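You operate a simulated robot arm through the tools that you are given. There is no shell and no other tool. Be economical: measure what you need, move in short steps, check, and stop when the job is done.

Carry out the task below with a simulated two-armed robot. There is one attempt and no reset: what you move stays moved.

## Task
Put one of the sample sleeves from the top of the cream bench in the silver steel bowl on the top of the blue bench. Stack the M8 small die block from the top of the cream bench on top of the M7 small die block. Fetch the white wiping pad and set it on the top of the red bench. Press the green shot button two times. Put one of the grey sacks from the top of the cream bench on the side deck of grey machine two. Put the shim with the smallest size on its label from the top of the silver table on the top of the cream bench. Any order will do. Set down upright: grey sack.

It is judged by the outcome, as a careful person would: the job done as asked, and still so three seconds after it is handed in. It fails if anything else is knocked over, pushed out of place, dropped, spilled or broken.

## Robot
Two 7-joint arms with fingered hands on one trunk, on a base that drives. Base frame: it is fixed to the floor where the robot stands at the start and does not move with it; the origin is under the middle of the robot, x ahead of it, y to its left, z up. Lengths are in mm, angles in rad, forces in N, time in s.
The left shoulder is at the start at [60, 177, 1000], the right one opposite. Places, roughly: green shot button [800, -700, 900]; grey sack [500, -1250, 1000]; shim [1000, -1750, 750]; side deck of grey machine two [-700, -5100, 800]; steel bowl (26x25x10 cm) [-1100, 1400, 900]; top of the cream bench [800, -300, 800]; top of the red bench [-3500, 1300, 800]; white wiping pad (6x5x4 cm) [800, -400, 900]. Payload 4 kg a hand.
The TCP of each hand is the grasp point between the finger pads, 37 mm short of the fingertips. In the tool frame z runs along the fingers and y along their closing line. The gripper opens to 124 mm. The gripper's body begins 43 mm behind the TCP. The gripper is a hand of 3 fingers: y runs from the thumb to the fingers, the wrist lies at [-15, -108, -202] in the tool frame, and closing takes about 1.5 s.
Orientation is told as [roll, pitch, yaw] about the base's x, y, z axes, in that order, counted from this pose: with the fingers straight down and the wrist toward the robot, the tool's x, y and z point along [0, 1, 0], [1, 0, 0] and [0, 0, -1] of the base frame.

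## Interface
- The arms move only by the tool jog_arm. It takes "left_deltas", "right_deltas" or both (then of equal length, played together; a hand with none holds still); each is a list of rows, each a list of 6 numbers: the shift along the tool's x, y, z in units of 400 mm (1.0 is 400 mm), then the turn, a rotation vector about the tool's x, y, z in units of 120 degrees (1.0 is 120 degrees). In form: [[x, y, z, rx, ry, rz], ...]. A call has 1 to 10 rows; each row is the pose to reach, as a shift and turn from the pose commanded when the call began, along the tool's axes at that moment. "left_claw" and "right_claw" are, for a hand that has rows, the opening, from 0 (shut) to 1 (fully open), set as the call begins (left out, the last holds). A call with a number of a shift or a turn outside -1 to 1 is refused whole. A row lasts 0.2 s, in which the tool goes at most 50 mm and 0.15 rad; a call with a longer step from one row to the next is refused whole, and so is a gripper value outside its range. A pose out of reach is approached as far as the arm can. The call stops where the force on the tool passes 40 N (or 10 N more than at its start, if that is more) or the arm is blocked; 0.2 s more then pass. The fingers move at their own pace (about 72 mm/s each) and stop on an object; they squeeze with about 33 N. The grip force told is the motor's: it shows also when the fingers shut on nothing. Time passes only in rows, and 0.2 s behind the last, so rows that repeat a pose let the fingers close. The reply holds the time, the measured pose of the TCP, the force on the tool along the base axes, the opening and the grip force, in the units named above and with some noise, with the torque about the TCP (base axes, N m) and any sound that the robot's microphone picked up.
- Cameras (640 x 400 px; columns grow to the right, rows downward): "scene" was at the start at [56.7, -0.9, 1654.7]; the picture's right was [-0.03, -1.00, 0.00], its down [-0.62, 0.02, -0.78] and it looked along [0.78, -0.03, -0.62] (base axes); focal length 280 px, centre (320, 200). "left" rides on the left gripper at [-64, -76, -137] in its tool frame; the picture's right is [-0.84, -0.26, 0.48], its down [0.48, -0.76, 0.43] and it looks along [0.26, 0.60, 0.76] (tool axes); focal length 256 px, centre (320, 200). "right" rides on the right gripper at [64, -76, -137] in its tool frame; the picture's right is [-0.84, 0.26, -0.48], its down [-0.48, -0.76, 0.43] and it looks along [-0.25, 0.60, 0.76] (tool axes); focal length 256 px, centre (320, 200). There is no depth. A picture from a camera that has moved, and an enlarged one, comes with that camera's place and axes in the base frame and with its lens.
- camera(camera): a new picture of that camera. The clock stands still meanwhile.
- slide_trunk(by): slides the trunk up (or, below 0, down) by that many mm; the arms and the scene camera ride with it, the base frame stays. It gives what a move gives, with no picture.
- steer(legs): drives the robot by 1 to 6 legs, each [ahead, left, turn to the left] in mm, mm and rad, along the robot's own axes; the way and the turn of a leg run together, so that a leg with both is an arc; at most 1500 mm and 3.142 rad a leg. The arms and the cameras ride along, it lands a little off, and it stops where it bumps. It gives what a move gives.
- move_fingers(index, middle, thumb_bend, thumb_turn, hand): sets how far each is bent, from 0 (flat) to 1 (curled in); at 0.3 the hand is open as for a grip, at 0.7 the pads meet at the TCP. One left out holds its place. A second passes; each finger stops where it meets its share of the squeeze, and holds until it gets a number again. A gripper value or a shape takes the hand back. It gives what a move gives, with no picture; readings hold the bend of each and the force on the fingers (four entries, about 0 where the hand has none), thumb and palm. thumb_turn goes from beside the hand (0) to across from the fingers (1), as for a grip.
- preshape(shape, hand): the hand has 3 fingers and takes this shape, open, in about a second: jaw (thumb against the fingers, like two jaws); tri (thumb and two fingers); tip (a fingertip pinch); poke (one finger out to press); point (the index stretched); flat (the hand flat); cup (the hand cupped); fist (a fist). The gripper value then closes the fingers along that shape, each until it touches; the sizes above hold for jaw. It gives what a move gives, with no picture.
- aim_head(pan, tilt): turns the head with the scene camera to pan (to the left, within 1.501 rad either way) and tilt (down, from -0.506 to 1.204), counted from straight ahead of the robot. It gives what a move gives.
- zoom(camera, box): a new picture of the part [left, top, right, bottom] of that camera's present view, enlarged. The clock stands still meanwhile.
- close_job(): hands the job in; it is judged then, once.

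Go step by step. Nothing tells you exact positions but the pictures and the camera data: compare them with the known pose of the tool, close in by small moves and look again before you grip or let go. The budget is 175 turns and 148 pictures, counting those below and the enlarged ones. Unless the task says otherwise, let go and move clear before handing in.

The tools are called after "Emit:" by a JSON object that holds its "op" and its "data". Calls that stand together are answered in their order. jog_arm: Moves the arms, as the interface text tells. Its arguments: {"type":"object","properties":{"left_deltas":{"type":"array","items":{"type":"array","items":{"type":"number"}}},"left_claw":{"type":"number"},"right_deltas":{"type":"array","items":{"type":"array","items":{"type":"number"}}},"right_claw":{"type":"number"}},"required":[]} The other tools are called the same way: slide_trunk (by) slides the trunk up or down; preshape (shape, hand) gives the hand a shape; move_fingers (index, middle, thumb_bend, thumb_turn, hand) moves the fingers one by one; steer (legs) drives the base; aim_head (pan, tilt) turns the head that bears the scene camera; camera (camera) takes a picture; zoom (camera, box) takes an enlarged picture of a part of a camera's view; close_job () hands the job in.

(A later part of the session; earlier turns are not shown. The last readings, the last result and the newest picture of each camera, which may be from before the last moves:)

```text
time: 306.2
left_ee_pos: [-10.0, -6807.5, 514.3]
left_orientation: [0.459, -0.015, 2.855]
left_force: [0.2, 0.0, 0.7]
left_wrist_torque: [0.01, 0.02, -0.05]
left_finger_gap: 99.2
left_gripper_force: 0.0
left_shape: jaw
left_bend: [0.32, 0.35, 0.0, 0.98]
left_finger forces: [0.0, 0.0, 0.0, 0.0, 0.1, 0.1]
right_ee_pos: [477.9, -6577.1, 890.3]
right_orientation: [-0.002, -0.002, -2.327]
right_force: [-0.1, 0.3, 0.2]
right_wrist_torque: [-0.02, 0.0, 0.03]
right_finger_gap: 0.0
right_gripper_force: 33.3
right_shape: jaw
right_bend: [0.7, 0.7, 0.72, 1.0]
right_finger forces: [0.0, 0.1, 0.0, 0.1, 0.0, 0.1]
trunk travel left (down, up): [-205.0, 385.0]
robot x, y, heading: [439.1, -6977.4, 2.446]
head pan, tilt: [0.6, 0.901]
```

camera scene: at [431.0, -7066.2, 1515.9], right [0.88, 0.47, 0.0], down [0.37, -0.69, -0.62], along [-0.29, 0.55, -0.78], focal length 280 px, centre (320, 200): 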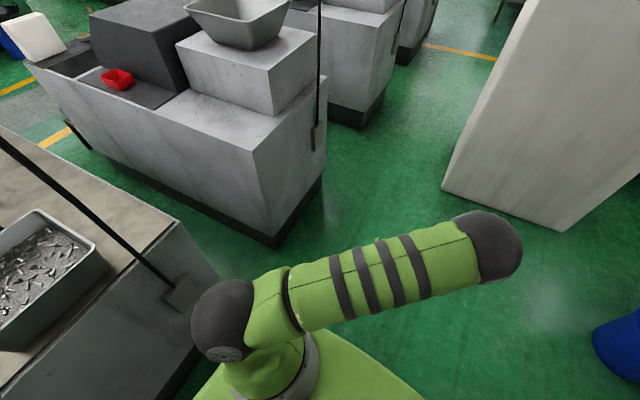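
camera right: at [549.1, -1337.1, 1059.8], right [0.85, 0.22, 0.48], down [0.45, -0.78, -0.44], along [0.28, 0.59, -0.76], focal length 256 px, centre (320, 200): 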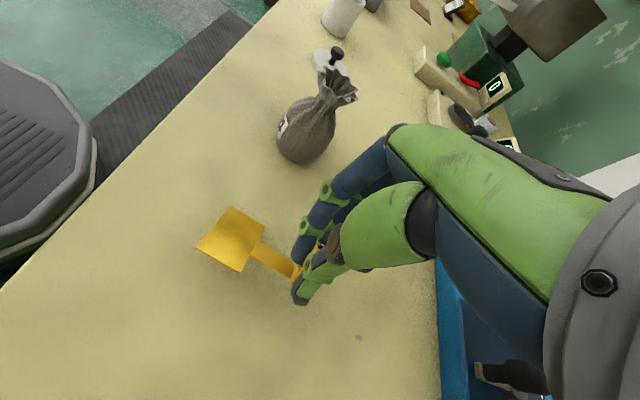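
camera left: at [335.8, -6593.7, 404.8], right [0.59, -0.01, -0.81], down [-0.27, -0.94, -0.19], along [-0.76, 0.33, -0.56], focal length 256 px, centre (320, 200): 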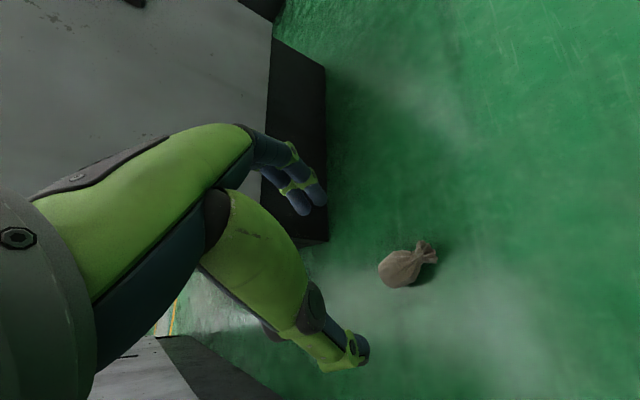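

Emit:
{"op": "jog_arm", "data": {"right_deltas": [[-0.068, 0.048, 0.03, 0, 0, 0.0715], [-0.135, 0.096, 0.06, 0, 0, 0.143], [-0.203, 0.143, 0.09, 0, 0, 0.2145], [-0.271, 0.191, 0.12, 0, 0, 0.286], [-0.339, 0.239, 0.15, 0, 0, 0.3575], [-0.406, 0.287, 0.18, 0, 0, 0.429], [-0.474, 0.335, 0.21, 0, 0, 0.5005], [-0.542, 0.382, 0.24, 0, 0, 0.572], [-0.609, 0.43, 0.27, 0, 0, 0.6435], [-0.677, 0.478, 0.3, 0, 0, 0.715]], "right_claw": 0.75}}

Emit:
{"op": "jog_arm", "data": {"right_deltas": [[0, 0, 0, 0, 0, 0.056], [0, 0, 0, 0, 0, 0.112], [0, 0, 0, 0, 0, 0.168], [0, 0, 0, 0, 0, 0.224]]}}

Emit:
{"op": "slide_trunk", "data": {"by": -200}}

Emit:
{"op": "camera", "data": {"camera": "right"}}

```text
time: 308.4
left_ee_pos: [-9.1, -6809.2, 515.0]
left_orientation: [0.459, -0.015, 2.855]
left_force: [-0.2, 0.0, 0.4]
left_wrist_torque: [0.0, 0.0, 0.03]
left_finger_gap: 99.3
left_gripper_force: 0.0
left_shape: jaw
left_bend: [0.32, 0.35, 0.0, 0.98]
left_finger forces: [0.0, 0.0, 0.1, 0.0, 0.0, 0.0]
right_ee_pos: [152.4, -6535.1, 771.0]
right_orientation: [-0.01, 0.001, 2.478]
right_force: [-0.4, -0.2, 0.5]
right_wrist_torque: [-0.01, -0.02, -0.01]
right_finger_gap: 93.1
right_gripper_force: 0.1
right_shape: jaw
right_bend: [0.34, 0.37, 0.44, 0.99]
right_finger forces: [0.0, 0.0, 0.0, 0.0, 0.1, 0.0]
trunk travel left (down, up): [-205.0, 385.0]
robot x, y, heading: [430.7, -6981.1, 2.444]
head pan, tilt: [0.6, 0.901]
```

```text
time: 309.4
left_ee_pos: [-10.7, -6809.7, 515.0]
left_orientation: [0.459, -0.016, 2.857]
left_force: [0.0, 0.5, -0.6]
left_wrist_torque: [0.0, -0.03, 0.01]
left_finger_gap: 99.4
left_gripper_force: 0.1
left_shape: jaw
left_bend: [0.32, 0.35, 0.0, 0.98]
left_finger forces: [0.0, 0.1, 0.0, 0.0, 0.1, 0.0]
right_ee_pos: [150.5, -6534.7, 771.2]
right_orientation: [0.003, -0.001, 1.989]
right_force: [0.1, 0.3, 0.0]
right_wrist_torque: [-0.03, -0.02, -0.03]
right_finger_gap: 93.3
right_gripper_force: 0.1
right_shape: jaw
right_bend: [0.34, 0.37, 0.44, 0.99]
right_finger forces: [0.0, 0.0, 0.0, 0.0, 0.0, 0.0]
trunk travel left (down, up): [-205.0, 385.0]
robot x, y, heading: [430.5, -6977.7, 2.447]
head pan, tilt: [0.6, 0.901]
```

```text
time: 311.6
left_ee_pos: [-9.5, -6808.8, 315.9]
left_orientation: [0.458, -0.014, 2.857]
left_force: [0.1, 0.2, -0.8]
left_wrist_torque: [0.0, -0.05, 0.02]
left_finger_gap: 99.0
left_gripper_force: 0.0
left_shape: jaw
left_bend: [0.32, 0.35, 0.0, 0.98]
left_finger forces: [0.1, 0.0, 0.0, 0.1, 0.1, 0.0]
right_ee_pos: [151.6, -6535.0, 571.2]
right_orientation: [0.002, -0.001, 1.991]
right_force: [0.6, 0.3, 0.0]
right_wrist_torque: [0.01, -0.01, 0.01]
right_finger_gap: 93.3
right_gripper_force: 0.0
right_shape: jaw
right_bend: [0.34, 0.37, 0.44, 0.99]
right_finger forces: [0.0, 0.1, 0.1, 0.0, 0.0, 0.1]
trunk travel left (down, up): [-5.0, 585.0]
robot x, y, heading: [430.9, -6976.8, 2.444]
head pan, tilt: [0.6, 0.901]
```

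```text
13 pictures are left
camera right: at [126.2, -6631.9, 708.1], right [0.66, 0.58, 0.48], down [0.75, -0.5, -0.44], along [-0.01, 0.65, -0.76], focal length 256 px, centre (320, 200)
```

right: 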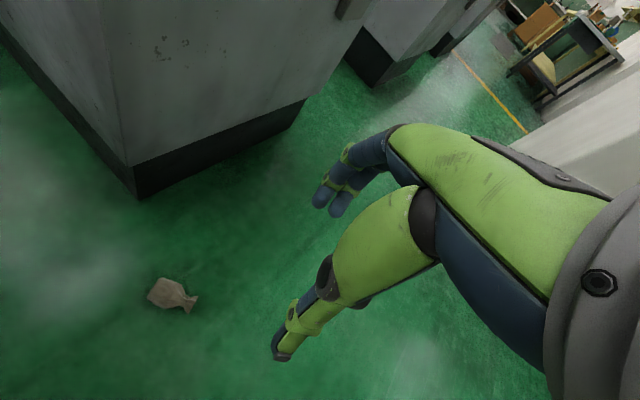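

Emit:
{"op": "jog_arm", "data": {"right_deltas": [[0, 0, 0, 0, 0, -0.029]]}}

Emit:
{"op": "jog_arm", "data": {"right_deltas": [[0, 0, 0.1, 0, 0.06, 0], [0, 0, 0.2, 0, 0.12, 0], [0, 0, 0.3, 0, 0.18, 0], [0, 0, 0.4, 0, 0.24, 0], [0, 0, 0.5, 0, 0.29, 0], [0, 0, 0.6, 0, 0.29, 0], [0, 0, 0.7, 0, 0.29, 0], [0, 0, 0.8, 0, 0.29, 0], [0, 0, 0.88, 0, 0.29, 0]]}}

Emit:
{"op": "camera", "data": {"camera": "right"}}

```text
time: 311.9
left_ee_pos: [-9.8, -6809.5, 314.7]
left_orientation: [0.46, -0.015, 2.857]
left_force: [0.7, 0.3, -0.5]
left_wrist_torque: [-0.05, 0.01, 0.0]
left_finger_gap: 99.1
left_gripper_force: 0.0
left_shape: jaw
left_bend: [0.32, 0.35, 0.0, 0.98]
left_finger forces: [0.0, 0.0, 0.0, 0.0, 0.0, 0.1]
right_ee_pos: [152.0, -6534.9, 571.9]
right_orientation: [0.004, 0.0, 2.052]
right_force: [-0.3, 0.4, 0.0]
right_wrist_torque: [0.01, 0.04, -0.02]
right_finger_gap: 93.3
right_gripper_force: 0.0
right_shape: jaw
right_bend: [0.34, 0.37, 0.44, 0.99]
right_finger forces: [0.0, 0.0, 0.0, 0.0, 0.0, 0.0]
trunk travel left (down, up): [-5.0, 585.0]
robot x, y, heading: [432.4, -6977.2, 2.447]
head pan, tilt: [0.6, 0.901]
```

```text
time: 313.9
left_ee_pos: [-10.3, -6809.1, 315.9]
left_orientation: [0.459, -0.016, 2.856]
left_force: [0.1, 0.0, 0.3]
left_wrist_torque: [0.02, -0.02, 0.02]
left_finger_gap: 99.2
left_gripper_force: 0.0
left_shape: jaw
left_bend: [0.32, 0.35, 0.0, 0.98]
left_finger forces: [0.1, 0.1, 0.0, 0.0, 0.1, 0.0]
right_ee_pos: [158.9, -6507.8, 229.8]
right_orientation: [0.616, 0.018, 2.067]
right_force: [-0.4, -0.1, -0.4]
right_wrist_torque: [-0.01, -0.05, 0.03]
right_finger_gap: 92.8
right_gripper_force: 0.1
right_shape: jaw
right_bend: [0.34, 0.37, 0.44, 0.99]
right_finger forces: [0.0, 0.0, 0.1, 0.1, 0.1, 0.0]
right hand out of reach, approached as far as the arm can: row 7, 8, 9
trunk travel left (down, up): [-5.0, 585.0]
robot x, y, heading: [433.1, -6980.6, 2.449]
head pan, tilt: [0.6, 0.901]
```

```text
12 pictures are left
camera right: at [218.7, -6561.5, 380.3], right [0.72, 0.68, -0.09], down [0.5, -0.61, -0.62], along [-0.48, 0.4, -0.78], focal length 256 px, centre (320, 200)
```

right: 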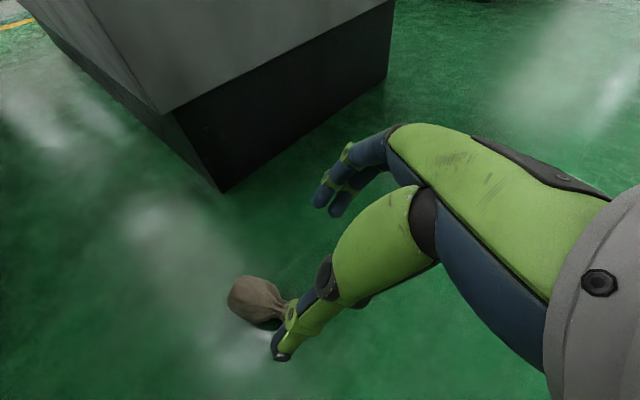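

Emit:
{"op": "steer", "data": {"legs": [[-150, 0, 0]]}}

Emit:
{"op": "jog_arm", "data": {"right_deltas": [[0.0, 0.0, -0.1, 0, 0, 0], [0, 0, -0.2, 0, 0, 0]]}}

```text
time: 315.3
left_ee_pos: [104.5, -6904.5, 315.8]
left_orientation: [0.46, -0.013, 2.859]
left_force: [0.0, -0.2, 0.4]
left_wrist_torque: [-0.02, -0.01, 0.01]
left_finger_gap: 99.2
left_gripper_force: 0.0
left_shape: jaw
left_bend: [0.32, 0.35, 0.0, 0.98]
left_finger forces: [0.1, 0.0, 0.0, 0.0, 0.0, 0.1]
right_ee_pos: [271.3, -6604.0, 230.1]
right_orientation: [0.612, 0.019, 2.069]
right_force: [0.7, -0.1, -0.6]
right_wrist_torque: [0.01, -0.02, -0.02]
right_finger_gap: 92.9
right_gripper_force: 0.1
right_shape: jaw
right_bend: [0.34, 0.37, 0.44, 0.99]
right_finger forces: [0.1, 0.0, 0.0, 0.0, 0.0, 0.0]
trunk travel left (down, up): [-5.0, 585.0]
robot x, y, heading: [546.6, -7072.5, 2.453]
head pan, tilt: [0.6, 0.901]
```

```text
time: 315.9
left_ee_pos: [102.8, -6904.7, 314.8]
left_orientation: [0.458, -0.015, 2.859]
left_force: [-0.3, 0.0, -0.6]
left_wrist_torque: [-0.01, 0.02, -0.02]
left_finger_gap: 99.3
left_gripper_force: 0.1
left_shape: jaw
left_bend: [0.32, 0.35, 0.0, 0.98]
left_finger forces: [0.0, 0.1, 0.1, 0.0, 0.0, 0.1]
right_ee_pos: [313.8, -6580.1, 295.6]
right_orientation: [0.615, 0.021, 2.071]
right_force: [0.6, 0.6, -0.2]
right_wrist_torque: [0.0, -0.03, -0.01]
right_finger_gap: 93.0
right_gripper_force: 0.2
right_shape: jaw
right_bend: [0.34, 0.37, 0.44, 0.99]
right_finger forces: [0.0, 0.1, 0.0, 0.0, 0.0, 0.1]
trunk travel left (down, up): [-5.0, 585.0]
robot x, y, heading: [546.7, -7074.8, 2.447]
head pan, tilt: [0.6, 0.901]
```

Emit:
{"op": "jog_arm", "data": {"right_deltas": [[0.012, 0.05, 0.08, 0, 0, 0], [0.025, 0.1, 0.159, 0, 0, 0], [0.037, 0.15, 0.239, 0, 0, 0], [0.05, 0.2, 0.318, 0, 0, 0], [0.062, 0.25, 0.398, 0, 0, 0], [0.075, 0.3, 0.477, 0, 0, 0], [0.087, 0.351, 0.557, 0, 0, 0], [0.087, 0.351, 0.557, 0, 0, 0]]}}

Emit:
{"op": "camera", "data": {"camera": "right"}}

```text
time: 317.7
left_ee_pos: [104.7, -6904.3, 316.1]
left_orientation: [0.459, -0.014, 2.859]
left_force: [-0.4, 0.5, -0.7]
left_wrist_torque: [-0.01, 0.0, 0.01]
left_finger_gap: 99.2
left_gripper_force: 0.1
left_shape: jaw
left_bend: [0.32, 0.35, 0.0, 0.98]
left_finger forces: [0.1, 0.0, 0.0, 0.0, 0.0, 0.1]
right_ee_pos: [107.4, -6537.8, 133.1]
right_orientation: [0.614, 0.026, 2.077]
right_force: [0.0, 0.5, 1.0]
right_wrist_torque: [-0.02, -0.02, 0.0]
right_finger_gap: 93.1
right_gripper_force: 0.2
right_shape: jaw
right_bend: [0.34, 0.37, 0.44, 0.99]
right_finger forces: [0.0, 0.0, 0.1, 0.0, 0.1, 0.1]
trunk travel left (down, up): [-5.0, 585.0]
robot x, y, heading: [546.1, -7077.6, 2.443]
head pan, tilt: [0.6, 0.901]
```

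```text
11 pictures are left
camera right: at [167.6, -6589.1, 282.5], right [0.72, 0.69, -0.1], down [0.5, -0.61, -0.62], along [-0.48, 0.4, -0.78], focal length 256 px, centre (320, 200)
```

right: 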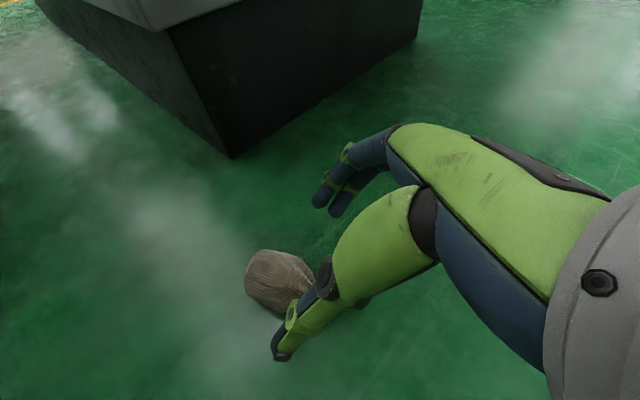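

Emit:
{"op": "jog_arm", "data": {"right_deltas": [[-0.004, 0.004, 0.07, 0, 0, 0], [-0.0075, 0.007, 0.14, 0, 0, 0], [-0.0075, 0.007, 0.2, 0, 0, 0], [-0.0075, 0.007, 0.225, 0, 0, 0], [-0.0075, 0.007, 0.24, 0, 0, 0]]}}

Emit:
{"op": "camera", "data": {"camera": "right"}}

```text
time: 318.9
left_ee_pos: [103.9, -6904.7, 314.6]
left_orientation: [0.458, -0.015, 2.859]
left_force: [0.8, 0.0, -0.7]
left_wrist_torque: [0.02, 0.0, -0.01]
left_finger_gap: 99.4
left_gripper_force: 0.0
left_shape: jaw
left_bend: [0.32, 0.35, 0.0, 0.98]
left_finger forces: [0.0, 0.1, 0.1, 0.0, 0.1, 0.0]
right_ee_pos: [52.8, -6537.7, 64.1]
right_orientation: [0.611, 0.051, 2.089]
right_force: [-0.4, 0.3, 0.1]
right_wrist_torque: [-0.01, -0.04, 0.0]
right_finger_gap: 93.0
right_gripper_force: 0.0
right_shape: jaw
right_bend: [0.34, 0.37, 0.44, 0.99]
right_finger forces: [0.1, 0.1, 0.0, 0.0, 0.1, 0.0]
right hand out of reach, approached as far as the arm can: row 1, 2, 3, 4, 5
trunk travel left (down, up): [-5.0, 585.0]
robot x, y, heading: [547.8, -7073.4, 2.444]
head pan, tilt: [0.6, 0.901]
```

```text
10 pictures are left
camera right: at [111.2, -6586.5, 214.9], right [0.71, 0.7, -0.1], down [0.52, -0.61, -0.59], along [-0.47, 0.37, -0.8], focal length 256 px, centre (320, 200)
```

right: 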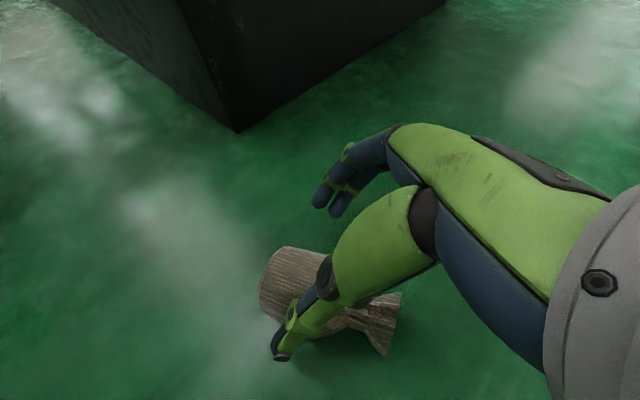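

Emit:
{"op": "jog_arm", "data": {"right_deltas": [[0, 0, -0.1, 0, 0, 0], [0, 0, -0.2, 0, 0, 0], [0, 0, -0.28, 0, 0, 0]]}}

Emit:
{"op": "steer", "data": {"legs": [[80, 0, 0]]}}

```text
time: 319.7
left_ee_pos: [104.9, -6904.2, 314.2]
left_orientation: [0.458, -0.016, 2.859]
left_force: [-0.3, -0.3, 1.0]
left_wrist_torque: [-0.01, -0.01, 0.0]
left_finger_gap: 99.3
left_gripper_force: 0.0
left_shape: jaw
left_bend: [0.32, 0.35, 0.0, 0.98]
left_finger forces: [0.0, 0.1, 0.0, 0.0, 0.1, 0.0]
right_ee_pos: [111.6, -6503.2, 157.2]
right_orientation: [0.614, 0.02, 2.069]
right_force: [0.6, -0.2, 0.1]
right_wrist_torque: [0.07, -0.02, 0.01]
right_finger_gap: 93.2
right_gripper_force: 0.1
right_shape: jaw
right_bend: [0.34, 0.37, 0.44, 0.99]
right_finger forces: [0.1, 0.1, 0.0, 0.0, 0.0, 0.0]
trunk travel left (down, up): [-5.0, 585.0]
robot x, y, heading: [549.3, -7074.3, 2.453]
head pan, tilt: [0.6, 0.901]
```

```text
time: 320.8
left_ee_pos: [42.5, -6854.9, 315.1]
left_orientation: [0.46, -0.014, 2.861]
left_force: [0.0, 0.7, -0.3]
left_wrist_torque: [-0.01, 0.02, 0.01]
left_finger_gap: 99.3
left_gripper_force: 0.0
left_shape: jaw
left_bend: [0.32, 0.35, 0.0, 0.98]
left_finger forces: [0.1, 0.0, 0.1, 0.0, 0.0, 0.1]
right_ee_pos: [49.6, -6452.7, 156.9]
right_orientation: [0.615, 0.017, 2.072]
right_force: [0.1, 0.3, -0.5]
right_wrist_torque: [0.01, -0.04, 0.01]
right_finger_gap: 93.3
right_gripper_force: 0.0
right_shape: jaw
right_bend: [0.34, 0.37, 0.44, 0.99]
right_finger forces: [0.1, 0.0, 0.0, 0.0, 0.0, 0.0]
trunk travel left (down, up): [-5.0, 585.0]
robot x, y, heading: [482.9, -7021.4, 2.453]
head pan, tilt: [0.6, 0.901]
```

Emit:
{"op": "jog_arm", "data": {"right_deltas": [[-0.018, -0.085, 0.0, 0, 0, 0], [-0.036, -0.17, 0.0, 0, 0, 0], [-0.053, -0.253, 0.033, 0, 0, 0], [-0.053, -0.253, 0.033, 0, 0, 0]]}}

```text
time: 321.8
left_ee_pos: [42.2, -6855.3, 313.4]
left_orientation: [0.458, -0.016, 2.859]
left_force: [0.3, 1.0, 0.0]
left_wrist_torque: [0.02, 0.0, 0.01]
left_finger_gap: 99.0
left_gripper_force: 0.0
left_shape: jaw
left_bend: [0.32, 0.35, 0.0, 0.98]
left_finger forces: [0.0, 0.0, 0.1, 0.0, 0.0, 0.0]
right_ee_pos: [107.4, -6511.1, 147.2]
right_orientation: [0.613, 0.04, 2.092]
right_force: [-0.7, -0.6, 0.5]
right_wrist_torque: [0.0, -0.02, -0.02]
right_finger_gap: 93.0
right_gripper_force: 0.0
right_shape: jaw
right_bend: [0.34, 0.37, 0.44, 0.99]
right_finger forces: [0.0, 0.0, 0.0, 0.1, 0.1, 0.0]
right hand out of reach, approached as far as the arm can: row 2, 3, 4
trunk travel left (down, up): [-5.0, 585.0]
robot x, y, heading: [482.4, -7023.9, 2.449]
head pan, tilt: [0.6, 0.901]
```

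Emit:
{"op": "jog_arm", "data": {"right_deltas": [[0, 0, -0.05, 0, -0.07, 0], [0, 0, -0.1, 0, -0.14, 0], [0, 0, -0.15, 0, -0.21, 0], [0, 0, -0.2, 0, -0.29, 0]]}}

```text
refused: row 4 steps farther than a row can; nothing moved
```

Emit:
{"op": "jog_arm", "data": {"right_deltas": [[0, 0, -0.05, 0, -0.06, 0], [0, 0, -0.1, 0, -0.12, 0], [0, 0, -0.15, 0, -0.18, 0], [0, 0, -0.2, 0, -0.24, 0], [0, 0, -0.2, 0, -0.293, 0]]}}

```text
time: 323.0
left_ee_pos: [42.3, -6854.2, 315.3]
left_orientation: [0.46, -0.015, 2.861]
left_force: [-0.7, 0.8, -0.9]
left_wrist_torque: [-0.03, 0.0, 0.03]
left_finger_gap: 99.2
left_gripper_force: 0.0
left_shape: jaw
left_bend: [0.32, 0.35, 0.0, 0.98]
left_finger forces: [0.1, 0.1, 0.0, 0.0, 0.0, 0.1]
right_ee_pos: [150.5, -6489.6, 214.9]
right_orientation: [0.0, 0.017, 2.071]
right_force: [-0.4, -0.2, -0.3]
right_wrist_torque: [0.01, 0.04, 0.0]
right_finger_gap: 93.2
right_gripper_force: 0.1
right_shape: jaw
right_bend: [0.34, 0.36, 0.44, 0.99]
right_finger forces: [0.0, 0.0, 0.0, 0.0, 0.1, 0.0]
right hand out of reach, approached as far as the arm can: row 1
trunk travel left (down, up): [-5.0, 585.0]
robot x, y, heading: [485.2, -7026.2, 2.452]
head pan, tilt: [0.6, 0.901]
```

Emit:
{"op": "jog_arm", "data": {"right_deltas": [[0.08, -0.011, 0.05, 0, 0, 0], [0.16, -0.022, 0.1, 0, 0, 0], [0.24, -0.034, 0.15, 0, 0, 0], [0.318, -0.045, 0.2, 0, 0, 0], [0.318, -0.045, 0.2, 0, 0, 0]]}}

Emit:
{"op": "camera", "data": {"camera": "right"}}

```text
time: 324.2
left_ee_pos: [41.9, -6855.3, 314.3]
left_orientation: [0.458, -0.014, 2.861]
left_force: [-0.6, 0.2, 0.5]
left_wrist_torque: [0.0, -0.02, 0.02]
left_finger_gap: 99.0
left_gripper_force: 0.0
left_shape: jaw
left_bend: [0.32, 0.35, 0.0, 0.98]
left_finger forces: [0.1, 0.0, 0.0, 0.0, 0.1, 0.0]
right_ee_pos: [47.7, -6570.5, 135.1]
right_orientation: [0.002, 0.019, 2.071]
right_force: [-0.1, 0.1, 0.3]
right_wrist_torque: [0.03, 0.0, 0.01]
right_finger_gap: 93.3
right_gripper_force: 0.1
right_shape: jaw
right_bend: [0.34, 0.36, 0.44, 0.99]
right_finger forces: [0.0, 0.1, 0.0, 0.0, 0.0, 0.1]
trunk travel left (down, up): [-5.0, 585.0]
robot x, y, heading: [485.1, -7022.7, 2.452]
head pan, tilt: [0.6, 0.901]
```

```text
9 pictures are left
camera right: at [28.3, -6666.6, 273.2], right [0.61, 0.64, 0.48], down [0.79, -0.44, -0.42], along [-0.06, 0.63, -0.77], focal length 256 px, centre (320, 200)
```

right: 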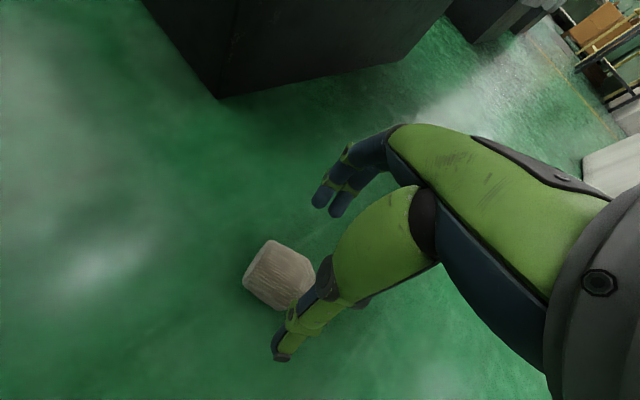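

Emit:
{"op": "jog_arm", "data": {"right_deltas": [[-0.007, 0.013, 0.07, 0, 0, 0], [-0.007, 0.013, 0.14, 0, 0, 0], [-0.007, 0.013, 0.19, 0, 0, 0], [-0.007, 0.013, 0.215, 0, 0, 0], [-0.007, 0.013, 0.215, 0, 0, 0]]}}

Emit:
{"op": "jog_arm", "data": {"right_deltas": [[0, 0, 0, 0, 0, 0], [0, 0, 0, 0, 0, 0], [0, 0, 0, 0, 0, 0], [0, 0, 0, 0, 0, 0], [0, 0, 0, 0, 0, 0], [0, 0, 0, 0, 0, 0], [0, 0, 0, 0, 0, 0]], "right_claw": 0}}

```text
time: 325.4
left_ee_pos: [42.2, -6855.1, 315.6]
left_orientation: [0.459, -0.014, 2.861]
left_force: [-0.5, 0.5, 0.2]
left_wrist_torque: [0.01, 0.0, 0.01]
left_finger_gap: 99.1
left_gripper_force: 0.0
left_shape: jaw
left_bend: [0.32, 0.35, 0.0, 0.98]
left_finger forces: [0.1, 0.0, 0.0, 0.0, 0.1, 0.0]
right_ee_pos: [47.9, -6566.5, 49.4]
right_orientation: [0.003, 0.018, 2.071]
right_force: [0.3, 0.6, 0.3]
right_wrist_torque: [0.02, -0.01, 0.01]
right_finger_gap: 93.1
right_gripper_force: 0.0
right_shape: jaw
right_bend: [0.34, 0.36, 0.44, 0.99]
right_finger forces: [0.0, 0.0, 0.0, 0.0, 0.1, 0.0]
trunk travel left (down, up): [-5.0, 585.0]
robot x, y, heading: [487.1, -7020.7, 2.446]
head pan, tilt: [0.6, 0.901]
```

```text
time: 327.0
left_ee_pos: [41.7, -6854.4, 315.0]
left_orientation: [0.46, -0.017, 2.86]
left_force: [-0.7, -0.1, -0.3]
left_wrist_torque: [0.02, 0.03, 0.01]
left_finger_gap: 99.2
left_gripper_force: 0.1
left_shape: jaw
left_bend: [0.32, 0.35, 0.0, 0.98]
left_finger forces: [0.1, 0.1, 0.0, 0.1, 0.1, 0.1]
right_ee_pos: [48.5, -6566.4, 52.6]
right_orientation: [0.002, 0.018, 2.073]
right_force: [2.3, -2.3, 5.3]
right_wrist_torque: [-0.07, -0.09, -0.05]
right_finger_gap: 55.3
right_gripper_force: 32.5
right_shape: jaw
right_bend: [0.44, 0.49, 0.57, 1.0]
right_finger forces: [21.8, 12.3, 0.0, 0.0, 39.2, 0.0]
trunk travel left (down, up): [-5.0, 585.0]
robot x, y, heading: [487.2, -7025.4, 2.452]
head pan, tilt: [0.6, 0.901]
```

Emit:
{"op": "jog_arm", "data": {"right_deltas": [[0, 0, -0.06, 0, 0, 0], [0, 0, -0.12, 0, 0, -0.067], [0, 0, -0.18, 0, 0, -0.134], [0, 0, -0.24, 0, 0, -0.201], [0, 0, -0.3, 0, 0, -0.268], [0, 0, -0.36, 0, 0, -0.335], [0, 0, -0.42, 0, 0, -0.402], [0, 0, -0.48, 0, 0, -0.469], [0, 0, -0.5, 0, 0, -0.536], [0, 0, -0.5, 0, 0, -0.603]]}}

Emit:
{"op": "jog_arm", "data": {"right_deltas": [[0, 0, 0, 0, -0.07, 0], [0, 0, 0, 0, -0.14, 0], [0, 0, 0, 0, -0.21, 0], [0, 0, 0, 0, -0.28, 0], [0, 0, 0, 0, -0.35, 0], [0, 0, 0, 0, -0.42, 0], [0, 0, 0, 0, -0.5, 0]]}}

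Emit:
{"op": "camera", "data": {"camera": "right"}}

```text
time: 329.2
left_ee_pos: [41.7, -6854.2, 314.9]
left_orientation: [0.459, -0.014, 2.859]
left_force: [1.1, 0.1, -0.3]
left_wrist_torque: [0.01, -0.02, -0.01]
left_finger_gap: 99.3
left_gripper_force: 0.1
left_shape: jaw
left_bend: [0.32, 0.35, 0.0, 0.98]
left_finger forces: [0.1, 0.0, 0.0, 0.1, 0.0, 0.1]
right_ee_pos: [46.6, -6562.3, 249.2]
right_orientation: [0.018, 0.003, -2.947]
right_force: [0.4, -0.1, -2.5]
right_wrist_torque: [-0.01, -0.02, 0.05]
right_finger_gap: 54.4
right_gripper_force: 33.1
right_shape: jaw
right_bend: [0.44, 0.49, 0.57, 1.0]
right_finger forces: [23.2, 13.4, 0.0, 0.0, 34.8, 0.0]
trunk travel left (down, up): [-5.0, 585.0]
robot x, y, heading: [481.4, -7023.0, 2.449]
head pan, tilt: [0.6, 0.901]
```

```text
refused: row 7 steps farther than a row can; nothing moved
```

```text
8 pictures are left
camera right: at [134.9, -6609.2, 386.1], right [-0.42, 0.78, 0.47], down [0.66, 0.61, -0.44], along [-0.63, 0.12, -0.77], focal length 256 px, centre (320, 200)
```

right: 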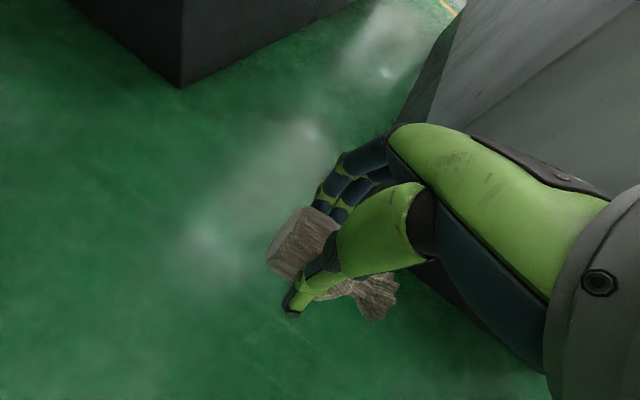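

Emit:
{"op": "jog_arm", "data": {"right_deltas": [[0, 0, 0, 0, -0.0625, 0], [0, 0, 0, 0, -0.125, 0], [0, 0, 0, 0, -0.1875, 0], [0, 0, 0, 0, -0.25, 0], [0, 0, 0, 0, -0.3125, 0], [0, 0, 0, 0, -0.375, 0], [0, 0, 0, 0, -0.4375, 0], [0, 0, 0, 0, -0.5, 0]]}}

Emit:
{"op": "camera", "data": {"camera": "right"}}

```text
time: 331.0
left_ee_pos: [42.4, -6854.4, 316.1]
left_orientation: [0.459, -0.016, 2.859]
left_force: [-0.1, 0.2, -1.0]
left_wrist_torque: [0.0, -0.01, 0.02]
left_finger_gap: 99.3
left_gripper_force: 0.0
left_shape: jaw
left_bend: [0.32, 0.35, 0.0, 0.98]
left_finger forces: [0.0, 0.1, 0.0, 0.0, 0.0, 0.0]
right_ee_pos: [47.6, -6562.2, 248.9]
right_orientation: [-1.032, 0.005, -2.949]
right_force: [0.8, -0.4, -2.5]
right_wrist_torque: [-0.11, -0.07, -0.04]
right_finger_gap: 53.9
right_gripper_force: 33.5
right_shape: jaw
right_bend: [0.44, 0.49, 0.58, 1.0]
right_finger forces: [23.3, 13.6, 0.0, 0.0, 36.3, 0.1]
trunk travel left (down, up): [-5.0, 585.0]
robot x, y, heading: [484.6, -7024.3, 2.451]
head pan, tilt: [0.6, 0.901]
```

```text
7 pictures are left
camera right: at [152.4, -6696.8, 264.5], right [-0.26, -0.03, 0.97], down [0.63, 0.76, 0.2], along [-0.74, 0.65, -0.17], focal length 256 px, centre (320, 200)
```

right: 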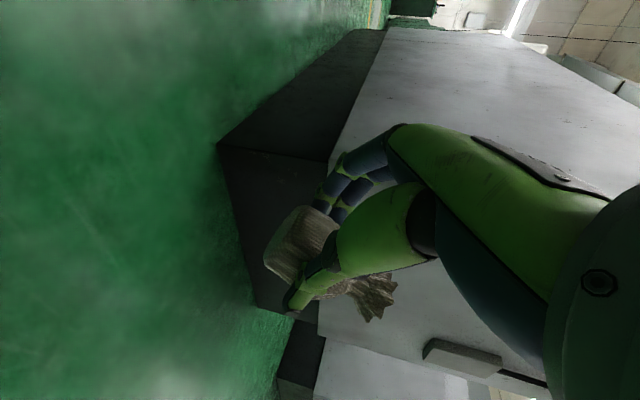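

Sack is held upright-ish and firmly. I raise the trunk, bring the right hand close and high, and tuck the left arm to its side for the trip back.

Emit:
{"op": "slide_trunk", "data": {"by": 400}}

Emit:
{"op": "slide_trunk", "data": {"by": 150}}

Emit:
{"op": "jog_arm", "data": {"right_deltas": [[-0.072, -0.0475, -0.0545, 0, 0, 0], [-0.144, -0.095, -0.109, 0, 0, 0], [-0.216, -0.1425, -0.1635, 0, 0, 0], [-0.288, -0.19, -0.218, 0, 0, 0], [-0.36, -0.2375, -0.2725, 0, 0, 0], [-0.432, -0.285, -0.327, 0, 0, 0], [-0.504, -0.3325, -0.3815, 0, 0, 0], [-0.576, -0.38, -0.436, 0, 0, 0], [-0.648, -0.4275, -0.4905, 0, 0, 0], [-0.72, -0.475, -0.545, 0, 0, 0]]}}

Emit:
{"op": "jog_arm", "data": {"left_deltas": [[0, 0, -0.05, 0, -0.055, 0], [0, 0, -0.1, 0, -0.11, 0], [0, 0, -0.15, 0, -0.165, 0], [0, 0, -0.2, 0, -0.22, 0]]}}

```text
time: 334.8
left_ee_pos: [42.1, -6854.8, 715.6]
left_orientation: [0.461, -0.016, 2.861]
left_force: [-0.1, 0.1, -0.6]
left_wrist_torque: [0.02, -0.02, -0.02]
left_finger_gap: 99.0
left_gripper_force: 0.1
left_shape: jaw
left_bend: [0.32, 0.35, 0.0, 0.98]
left_finger forces: [0.0, 0.1, 0.0, 0.0, 0.0, 0.1]
right_ee_pos: [45.6, -6563.4, 649.7]
right_orientation: [-1.03, 0.005, -2.947]
right_force: [-0.2, 0.3, -2.7]
right_wrist_torque: [-0.09, -0.03, 0.01]
right_finger_gap: 53.9
right_gripper_force: 32.8
right_shape: jaw
right_bend: [0.44, 0.49, 0.58, 1.0]
right_finger forces: [23.3, 13.5, 0.0, 0.0, 36.3, 0.0]
trunk travel left (down, up): [-405.0, 185.0]
robot x, y, heading: [483.9, -7025.5, 2.451]
head pan, tilt: [0.6, 0.901]
```

```text
time: 336.6
left_ee_pos: [42.4, -6854.6, 864.5]
left_orientation: [0.459, -0.016, 2.86]
left_force: [-0.3, 0.1, 0.0]
left_wrist_torque: [0.01, 0.03, -0.01]
left_finger_gap: 99.4
left_gripper_force: 0.0
left_shape: jaw
left_bend: [0.32, 0.35, 0.0, 0.98]
left_finger forces: [0.0, 0.1, 0.0, 0.0, 0.1, 0.1]
right_ee_pos: [47.1, -6562.4, 798.1]
right_orientation: [-1.031, 0.006, -2.949]
right_force: [0.1, -0.4, -2.3]
right_wrist_torque: [-0.06, -0.03, 0.02]
right_finger_gap: 53.7
right_gripper_force: 32.6
right_shape: jaw
right_bend: [0.44, 0.49, 0.58, 1.0]
right_finger forces: [23.3, 13.6, 0.1, 0.0, 36.1, 0.1]
trunk travel left (down, up): [-555.0, 35.0]
robot x, y, heading: [485.3, -7021.4, 2.449]
head pan, tilt: [0.6, 0.901]
```

```text
time: 338.8
left_ee_pos: [43.3, -6856.7, 866.2]
left_orientation: [0.458, -0.017, 2.859]
left_force: [0.0, 0.0, 0.3]
left_wrist_torque: [-0.05, 0.01, 0.03]
left_finger_gap: 99.6
left_gripper_force: 0.1
left_shape: jaw
left_bend: [0.32, 0.35, 0.0, 0.98]
left_finger forces: [0.0, 0.0, 0.0, 0.0, 0.1, 0.1]
right_ee_pos: [201.0, -6546.5, 1177.9]
right_orientation: [-1.027, 0.005, -2.947]
right_force: [0.1, -0.4, -2.3]
right_wrist_torque: [-0.07, -0.03, 0.01]
right_finger_gap: 54.1
right_gripper_force: 33.1
right_shape: jaw
right_bend: [0.44, 0.49, 0.58, 1.0]
right_finger forces: [22.7, 13.2, 0.0, 0.0, 35.6, 0.1]
right hand out of reach, approached as far as the arm can: row 7, 8, 9, 10
trunk travel left (down, up): [-555.0, 35.0]
robot x, y, heading: [487.3, -7023.8, 2.453]
head pan, tilt: [0.6, 0.901]
```

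```text
time: 339.8
left_ee_pos: [51.7, -6819.3, 937.0]
left_orientation: [-0.002, -0.015, 2.862]
left_force: [0.7, 0.1, -0.3]
left_wrist_torque: [0.01, 0.0, -0.02]
left_finger_gap: 99.1
left_gripper_force: 0.1
left_shape: jaw
left_bend: [0.32, 0.35, 0.0, 0.98]
left_finger forces: [0.0, 0.0, 0.0, 0.0, 0.1, 0.0]
left hand out of reach, approached as far as the arm can: row 1
right_ee_pos: [200.9, -6546.7, 1176.9]
right_orientation: [-1.027, 0.005, -2.946]
right_force: [0.8, -0.2, -2.4]
right_wrist_torque: [-0.06, -0.03, 0.01]
right_finger_gap: 53.6
right_gripper_force: 33.3
right_shape: jaw
right_bend: [0.44, 0.49, 0.58, 1.0]
right_finger forces: [22.8, 13.2, 0.0, 0.1, 35.6, 0.0]
trunk travel left (down, up): [-555.0, 35.0]
robot x, y, heading: [486.2, -7021.1, 2.451]
head pan, tilt: [0.6, 0.901]
```

Emit:
{"op": "jog_arm", "data": {"left_deltas": [[0.06, -0.014, -0.05, 0, 0, 0.07], [0.12, -0.028, -0.1, 0, 0, 0.14], [0.18, -0.042, -0.15, 0, 0, 0.21], [0.24, -0.056, -0.2, 0, 0, 0.28], [0.3, -0.07, -0.25, 0, 0, 0.35], [0.36, -0.084, -0.3, 0, 0, 0.42], [0.42, -0.098, -0.35, 0, 0, 0.49], [0.48, -0.112, -0.4, 0, 0, 0.56], [0.54, -0.126, -0.45, 0, 0, 0.63], [0.6, -0.14, -0.5, 0, 0, 0.7]], "left_claw": 0}}

Emit:
{"op": "jog_arm", "data": {"left_deltas": [[-0.01, -0.08, -0.05, 0, 0, 0.03], [-0.02, -0.16, -0.1, 0, 0, 0.06], [-0.03, -0.24, -0.15, 0, 0, 0.09], [-0.04, -0.32, -0.2, 0, 0, 0.12], [-0.05, -0.4, -0.25, 0, 0, 0.15], [-0.06, -0.48, -0.3, 0, 0, 0.18], [-0.07, -0.56, -0.33, 0, 0, 0.21], [-0.07, -0.62, -0.36, 0, 0, 0.21]]}}

```text
time: 342.0
left_ee_pos: [13.6, -7019.6, 1084.8]
left_orientation: [0.013, -0.002, 1.392]
left_force: [-0.2, 0.0, -0.7]
left_wrist_torque: [-0.01, 0.0, 0.03]
left_finger_gap: 0.0
left_gripper_force: 33.1
left_shape: jaw
left_bend: [0.7, 0.7, 0.71, 1.0]
left_finger forces: [0.0, 0.0, 0.0, 0.0, 0.0, 0.1]
left hand out of reach, approached as far as the arm can: row 2, 3, 4, 5, 6, 7, 8, 9, 10
right_ee_pos: [200.1, -6546.2, 1175.9]
right_orientation: [-1.026, 0.007, -2.948]
right_force: [0.0, -0.1, -3.5]
right_wrist_torque: [-0.07, -0.03, -0.01]
right_finger_gap: 53.7
right_gripper_force: 33.0
right_shape: jaw
right_bend: [0.44, 0.49, 0.58, 1.0]
right_finger forces: [22.8, 13.2, 0.1, 0.0, 35.5, 0.1]
trunk travel left (down, up): [-555.0, 35.0]
robot x, y, heading: [484.4, -7021.3, 2.449]
head pan, tilt: [0.6, 0.901]
```

```text
time: 343.8
left_ee_pos: [1.1, -7270.2, 1229.4]
left_orientation: [0.015, 0.004, 0.954]
left_force: [-0.1, -0.7, 1.0]
left_wrist_torque: [-0.02, 0.03, 0.02]
left_finger_gap: 0.0
left_gripper_force: 33.8
left_shape: jaw
left_bend: [0.7, 0.7, 0.71, 1.0]
left_finger forces: [0.1, 0.0, 0.1, 0.0, 0.0, 0.1]
left hand out of reach, approached as far as the arm can: row 1, 2, 3, 4
right_ee_pos: [200.5, -6546.5, 1177.3]
right_orientation: [-1.027, 0.005, -2.95]
right_force: [-0.9, -0.2, -2.7]
right_wrist_torque: [-0.07, -0.08, -0.01]
right_finger_gap: 53.9
right_gripper_force: 33.0
right_shape: jaw
right_bend: [0.44, 0.49, 0.58, 1.0]
right_finger forces: [22.6, 13.2, 0.1, 0.0, 35.3, 0.0]
trunk travel left (down, up): [-555.0, 35.0]
robot x, y, heading: [486.9, -7022.7, 2.453]
head pan, tilt: [0.6, 0.901]
```

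Emit:
{"op": "jog_arm", "data": {"left_deltas": [[-0.09, 0, 0, 0, 0, 0], [-0.18, 0, 0, 0, 0, 0]]}}

Emit:
{"op": "steer", "data": {"legs": [[308, -552, 0], [0, 0, 0.69]]}}

```text
time: 344.4
left_ee_pos: [57.3, -7311.7, 1225.8]
left_orientation: [0.016, 0.004, 0.952]
left_force: [0.3, 0.0, -0.7]
left_wrist_torque: [-0.01, 0.03, 0.0]
left_finger_gap: 0.0
left_gripper_force: 32.8
left_shape: jaw
left_bend: [0.7, 0.7, 0.71, 1.0]
left_finger forces: [0.0, 0.0, 0.0, 0.1, 0.0, 0.0]
right_ee_pos: [199.8, -6545.3, 1175.9]
right_orientation: [-1.028, 0.008, -2.948]
right_force: [0.3, 0.4, -3.0]
right_wrist_torque: [-0.04, -0.03, -0.01]
right_finger_gap: 54.0
right_gripper_force: 33.4
right_shape: jaw
right_bend: [0.44, 0.49, 0.58, 1.0]
right_finger forces: [22.6, 13.1, 0.1, 0.1, 35.3, 0.1]
trunk travel left (down, up): [-555.0, 35.0]
robot x, y, heading: [482.5, -7022.2, 2.448]
head pan, tilt: [0.6, 0.901]
```

```text
time: 349.7
left_ee_pos: [440.1, -6904.4, 1224.9]
left_orientation: [0.016, 0.003, 1.651]
left_force: [-0.8, 0.2, -0.7]
left_wrist_torque: [0.01, -0.01, -0.02]
left_finger_gap: 0.0
left_gripper_force: 32.7
left_shape: jaw
left_bend: [0.7, 0.7, 0.71, 1.0]
left_finger forces: [0.0, 0.0, 0.1, 0.0, 0.0, 0.0]
right_ee_pos: [57.4, -6226.5, 1177.1]
right_orientation: [-1.028, 0.007, -2.251]
right_force: [-1.1, 0.4, -2.6]
right_wrist_torque: [-0.04, -0.09, 0.0]
right_finger_gap: 53.7
right_gripper_force: 32.3
right_shape: jaw
right_bend: [0.44, 0.49, 0.58, 1.0]
right_finger forces: [22.2, 13.0, 0.0, 0.1, 34.5, 0.1]
trunk travel left (down, up): [-555.0, 35.0]
robot x, y, heading: [580.1, -6409.6, -3.138]
head pan, tilt: [0.6, 0.901]
```

Emit:
{"op": "steer", "data": {"legs": [[0, -510, -0.003], [362, 0, 0]]}}

Emit:
{"op": "steer", "data": {"legs": [[0, -300, 0]]}}

```text
time: 354.5
left_ee_pos: [78.1, -6409.1, 1225.4]
left_orientation: [0.016, 0.003, 1.655]
left_force: [-0.2, 0.2, -0.2]
left_wrist_torque: [-0.02, 0.0, 0.0]
left_finger_gap: 0.2
left_gripper_force: 33.1
left_shape: jaw
left_bend: [0.7, 0.7, 0.71, 1.0]
left_finger forces: [0.0, 0.1, 0.0, 0.1, 0.0, 0.1]
right_ee_pos: [-307.2, -5732.9, 1176.8]
right_orientation: [-1.028, 0.007, -2.249]
right_force: [-0.1, 0.7, -3.2]
right_wrist_torque: [-0.02, -0.09, 0.0]
right_finger_gap: 53.7
right_gripper_force: 32.6
right_shape: jaw
right_bend: [0.44, 0.49, 0.58, 1.0]
right_finger forces: [22.2, 12.9, 0.0, 0.0, 34.7, 0.0]
trunk travel left (down, up): [-555.0, 35.0]
robot x, y, heading: [220.4, -5912.7, -3.136]
head pan, tilt: [0.6, 0.901]
```

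```text
time: 356.6
left_ee_pos: [78.8, -6108.0, 1226.5]
left_orientation: [0.017, 0.006, 1.66]
left_force: [0.3, 0.7, 0.2]
left_wrist_torque: [-0.04, 0.0, -0.02]
left_finger_gap: 0.0
left_gripper_force: 33.1
left_shape: jaw
left_bend: [0.7, 0.7, 0.71, 1.0]
left_finger forces: [0.0, 0.0, 0.0, 0.0, 0.0, 0.0]
right_ee_pos: [-309.8, -5433.2, 1176.7]
right_orientation: [-1.028, 0.005, -2.243]
right_force: [-0.7, 0.7, -3.1]
right_wrist_torque: [-0.05, -0.06, 0.02]
right_finger_gap: 54.0
right_gripper_force: 33.4
right_shape: jaw
right_bend: [0.44, 0.49, 0.58, 1.0]
right_finger forces: [22.3, 12.9, 0.1, 0.0, 34.8, 0.0]
trunk travel left (down, up): [-555.0, 35.0]
robot x, y, heading: [216.2, -5613.6, -3.126]
head pan, tilt: [0.6, 0.901]
```

Emit:
{"op": "steer", "data": {"legs": [[0, -325, -0.012]]}}

Emit:
{"op": "aim_head", "data": {"pan": -0.1, "tilt": 0.75}}

Emit:
{"op": "camera", "data": {"camera": "scene"}}

```text
time: 358.8
left_ee_pos: [67.2, -5779.7, 1226.3]
left_orientation: [0.015, 0.005, 1.639]
left_force: [0.2, 0.5, -0.2]
left_wrist_torque: [-0.04, -0.01, -0.01]
left_finger_gap: 0.2
left_gripper_force: 32.7
left_shape: jaw
left_bend: [0.7, 0.7, 0.71, 1.0]
left_finger forces: [0.0, 0.0, 0.0, 0.1, 0.1, 0.0]
right_ee_pos: [-308.4, -5098.6, 1176.2]
right_orientation: [-1.027, 0.006, -2.264]
right_force: [0.1, 0.8, -2.5]
right_wrist_torque: [-0.05, -0.07, 0.03]
right_finger_gap: 53.9
right_gripper_force: 32.9
right_shape: jaw
right_bend: [0.44, 0.49, 0.58, 1.0]
right_finger forces: [22.2, 13.0, 0.0, 0.1, 34.7, 0.0]
trunk travel left (down, up): [-555.0, 35.0]
robot x, y, heading: [215.4, -5288.6, 3.138]
head pan, tilt: [0.6, 0.901]
```

```text
time: 359.8
left_ee_pos: [67.4, -5780.3, 1225.9]
left_orientation: [0.015, 0.004, 1.638]
left_force: [-0.5, 0.3, 0.1]
left_wrist_torque: [-0.01, 0.0, 0.0]
left_finger_gap: 0.0
left_gripper_force: 32.6
left_shape: jaw
left_bend: [0.7, 0.7, 0.71, 1.0]
left_finger forces: [0.0, 0.1, 0.0, 0.0, 0.1, 0.1]
right_ee_pos: [-307.3, -5099.4, 1176.8]
right_orientation: [-1.028, 0.006, -2.263]
right_force: [-0.4, -0.5, -1.7]
right_wrist_torque: [0.01, -0.06, 0.03]
right_finger_gap: 53.5
right_gripper_force: 33.0
right_shape: jaw
right_bend: [0.44, 0.49, 0.58, 1.0]
right_finger forces: [22.2, 13.0, 0.1, 0.1, 34.7, 0.0]
trunk travel left (down, up): [-555.0, 35.0]
robot x, y, heading: [217.6, -5286.6, 3.133]
head pan, tilt: [-0.099, 0.75]
```

```text
6 pictures are left
camera scene: at [163.2, -5276.8, 1677.8], right [0.11, 0.99, 0.0], down [0.68, -0.07, -0.73], along [-0.73, 0.08, -0.68], focal length 280 px, centre (320, 200)
```

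scene: 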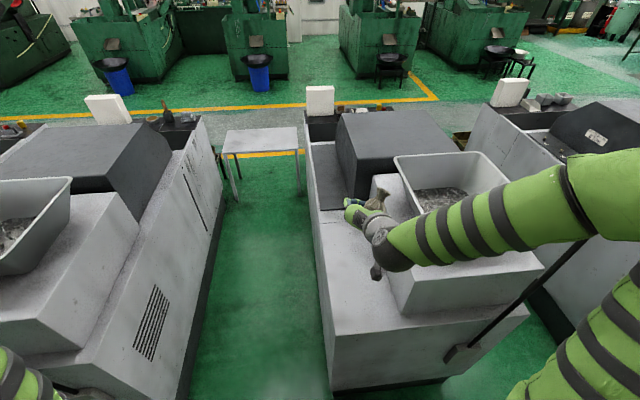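

Emit:
{"op": "jog_arm", "data": {"right_deltas": [[-0.04, 0.069, 0.065, 0, 0, 0], [-0.08, 0.138, 0.131, 0, 0, 0], [-0.12, 0.207, 0.196, 0, 0, 0], [-0.16, 0.276, 0.262, 0, 0, 0], [-0.2, 0.345, 0.327, 0, 0, 0], [-0.24, 0.414, 0.393, 0, 0, 0], [-0.277, 0.482, 0.458, 0, 0, 0], [-0.277, 0.482, 0.458, 0, -0.06, 0]]}}

Emit:
{"op": "camera", "data": {"camera": "scene"}}

```text
time: 361.6
left_ee_pos: [68.2, -5780.6, 1226.1]
left_orientation: [0.015, 0.004, 1.641]
left_force: [-1.1, -0.1, -0.4]
left_wrist_torque: [-0.02, 0.03, 0.01]
left_finger_gap: 0.2
left_gripper_force: 33.2
left_shape: jaw
left_bend: [0.7, 0.7, 0.71, 1.0]
left_finger forces: [0.0, 0.1, 0.1, 0.0, 0.0, 0.1]
right_ee_pos: [-598.3, -5107.2, 1172.5]
right_orientation: [-1.153, 0.007, -2.265]
right_force: [0.0, 0.1, -2.5]
right_wrist_torque: [0.01, -0.04, 0.01]
right_finger_gap: 53.6
right_gripper_force: 32.9
right_shape: jaw
right_bend: [0.44, 0.49, 0.58, 1.0]
right_finger forces: [22.2, 12.9, 0.0, 0.1, 34.9, 0.1]
trunk travel left (down, up): [-555.0, 35.0]
robot x, y, heading: [215.0, -5286.9, 3.135]
head pan, tilt: [-0.099, 0.75]
```

```text
5 pictures are left
camera scene: at [163.5, -5276.5, 1677.8], right [0.11, 0.99, 0.0], down [0.68, -0.07, -0.73], along [-0.73, 0.08, -0.68], focal length 280 px, centre (320, 200)
```

scene: 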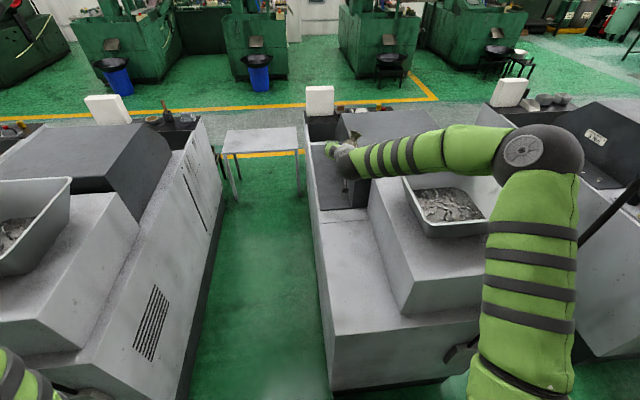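

Emit:
{"op": "jog_arm", "data": {"right_deltas": [[0.08, -0.02, 0.01, 0, 0, 0], [0.17, -0.04, 0.03, 0, 0, 0], [0.26, -0.0475, 0.06, 0, 0, 0], [0.35, -0.0475, 0.1, 0, 0, 0], [0.44, -0.0475, 0.14, 0, 0, 0], [0.515, -0.0475, 0.166, 0, 0, 0], [0.515, -0.0475, 0.166, 0, 0, 0]]}}

Emit:
{"op": "camera", "data": {"camera": "right"}}

```text
time: 363.2
left_ee_pos: [67.9, -5780.6, 1225.9]
left_orientation: [0.015, 0.003, 1.638]
left_force: [-0.1, -0.6, 0.4]
left_wrist_torque: [0.02, 0.02, -0.01]
left_finger_gap: 0.1
left_gripper_force: 32.8
left_shape: jaw
left_bend: [0.7, 0.7, 0.71, 1.0]
left_finger forces: [0.1, 0.0, 0.0, 0.0, 0.0, 0.0]
right_ee_pos: [-566.5, -5107.4, 1001.4]
right_orientation: [-1.154, 0.006, -2.265]
right_force: [0.1, 0.0, -3.2]
right_wrist_torque: [-0.03, -0.07, 0.01]
right_finger_gap: 53.7
right_gripper_force: 32.8
right_shape: jaw
right_bend: [0.44, 0.49, 0.58, 1.0]
right_finger forces: [22.1, 12.8, 0.0, 0.0, 34.6, 0.1]
right hand out of reach, approached as far as the arm can: row 5, 6, 7
trunk travel left (down, up): [-555.0, 35.0]
robot x, y, heading: [214.0, -5283.2, 3.138]
head pan, tilt: [-0.099, 0.75]
```

```text
4 pictures are left
camera right: at [-400.5, -5146.4, 997.2], right [-0.09, -0.27, 0.96], down [0.03, 0.96, 0.27], along [-1.0, 0.05, -0.08], focal length 256 px, centre (320, 200)
```

right: 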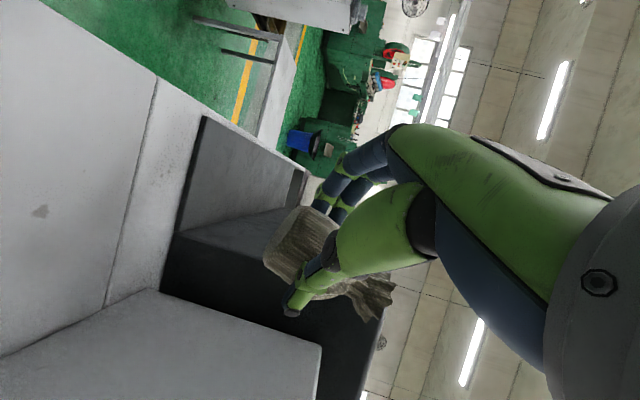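

Emit:
{"op": "camera", "data": {"camera": "scene"}}

```text
3 pictures are left
camera scene: at [163.3, -5277.2, 1677.8], right [0.11, 0.99, 0.0], down [0.68, -0.07, -0.73], along [-0.73, 0.08, -0.68], focal length 280 px, centre (320, 200)
```

scene: 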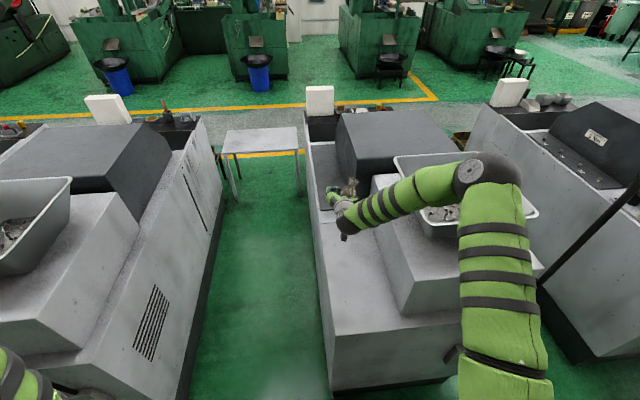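

The elbow is over the hopper, so I step the robot south and bring the hand back to the deck from that side.

Emit:
{"op": "steer", "data": {"legs": [[0, 215, 0.003]]}}

Emit:
{"op": "jog_arm", "data": {"right_deltas": [[-0.05, -0.05, -0.02, 0, 0, 0], [-0.1, -0.15, 0.0, 0, 0, 0], [-0.15, -0.25, 0.03, 0, 0, 0], [-0.19, -0.35, 0.06, 0, 0, 0], [-0.2075, -0.45, 0.08, 0, 0, 0], [-0.2075, -0.5525, 0.0975, 0, 0, 0]]}}

```text
time: 364.9
left_ee_pos: [65.4, -5994.1, 1225.8]
left_orientation: [0.016, 0.005, 1.639]
left_force: [-0.5, 0.2, 1.3]
left_wrist_torque: [0.03, 0.0, 0.02]
left_finger_gap: 0.0
left_gripper_force: 33.0
left_shape: jaw
left_bend: [0.7, 0.7, 0.71, 1.0]
left_finger forces: [0.0, 0.0, 0.0, 0.0, 0.0, 0.1]
right_ee_pos: [-568.0, -5319.3, 1000.1]
right_orientation: [-1.154, 0.008, -2.263]
right_force: [0.2, -0.7, -2.6]
right_wrist_torque: [-0.06, -0.08, -0.02]
right_finger_gap: 53.5
right_gripper_force: 33.2
right_shape: jaw
right_bend: [0.44, 0.49, 0.58, 1.0]
right_finger forces: [22.1, 12.8, 0.1, 0.0, 34.5, 0.0]
trunk travel left (down, up): [-555.0, 35.0]
robot x, y, heading: [209.9, -5500.9, 3.134]
head pan, tilt: [-0.099, 0.75]
```

```text
time: 366.3
left_ee_pos: [65.1, -5993.0, 1226.7]
left_orientation: [0.015, 0.004, 1.639]
left_force: [-0.4, -0.2, 0.3]
left_wrist_torque: [0.0, -0.01, -0.03]
left_finger_gap: 0.2
left_gripper_force: 33.3
left_shape: jaw
left_bend: [0.7, 0.7, 0.71, 1.0]
left_finger forces: [0.0, 0.0, 0.0, 0.0, 0.0, 0.0]
right_ee_pos: [-480.7, -5104.9, 1062.1]
right_orientation: [-1.155, 0.007, -2.265]
right_force: [0.4, 0.5, -2.4]
right_wrist_torque: [-0.03, -0.08, -0.04]
right_finger_gap: 53.2
right_gripper_force: 32.8
right_shape: jaw
right_bend: [0.44, 0.49, 0.58, 1.0]
right_finger forces: [22.2, 13.0, 0.0, 0.0, 34.9, 0.0]
right hand out of reach, approached as far as the arm can: row 2
trunk travel left (down, up): [-555.0, 35.0]
robot x, y, heading: [215.0, -5494.2, 3.136]
head pan, tilt: [-0.099, 0.75]
```

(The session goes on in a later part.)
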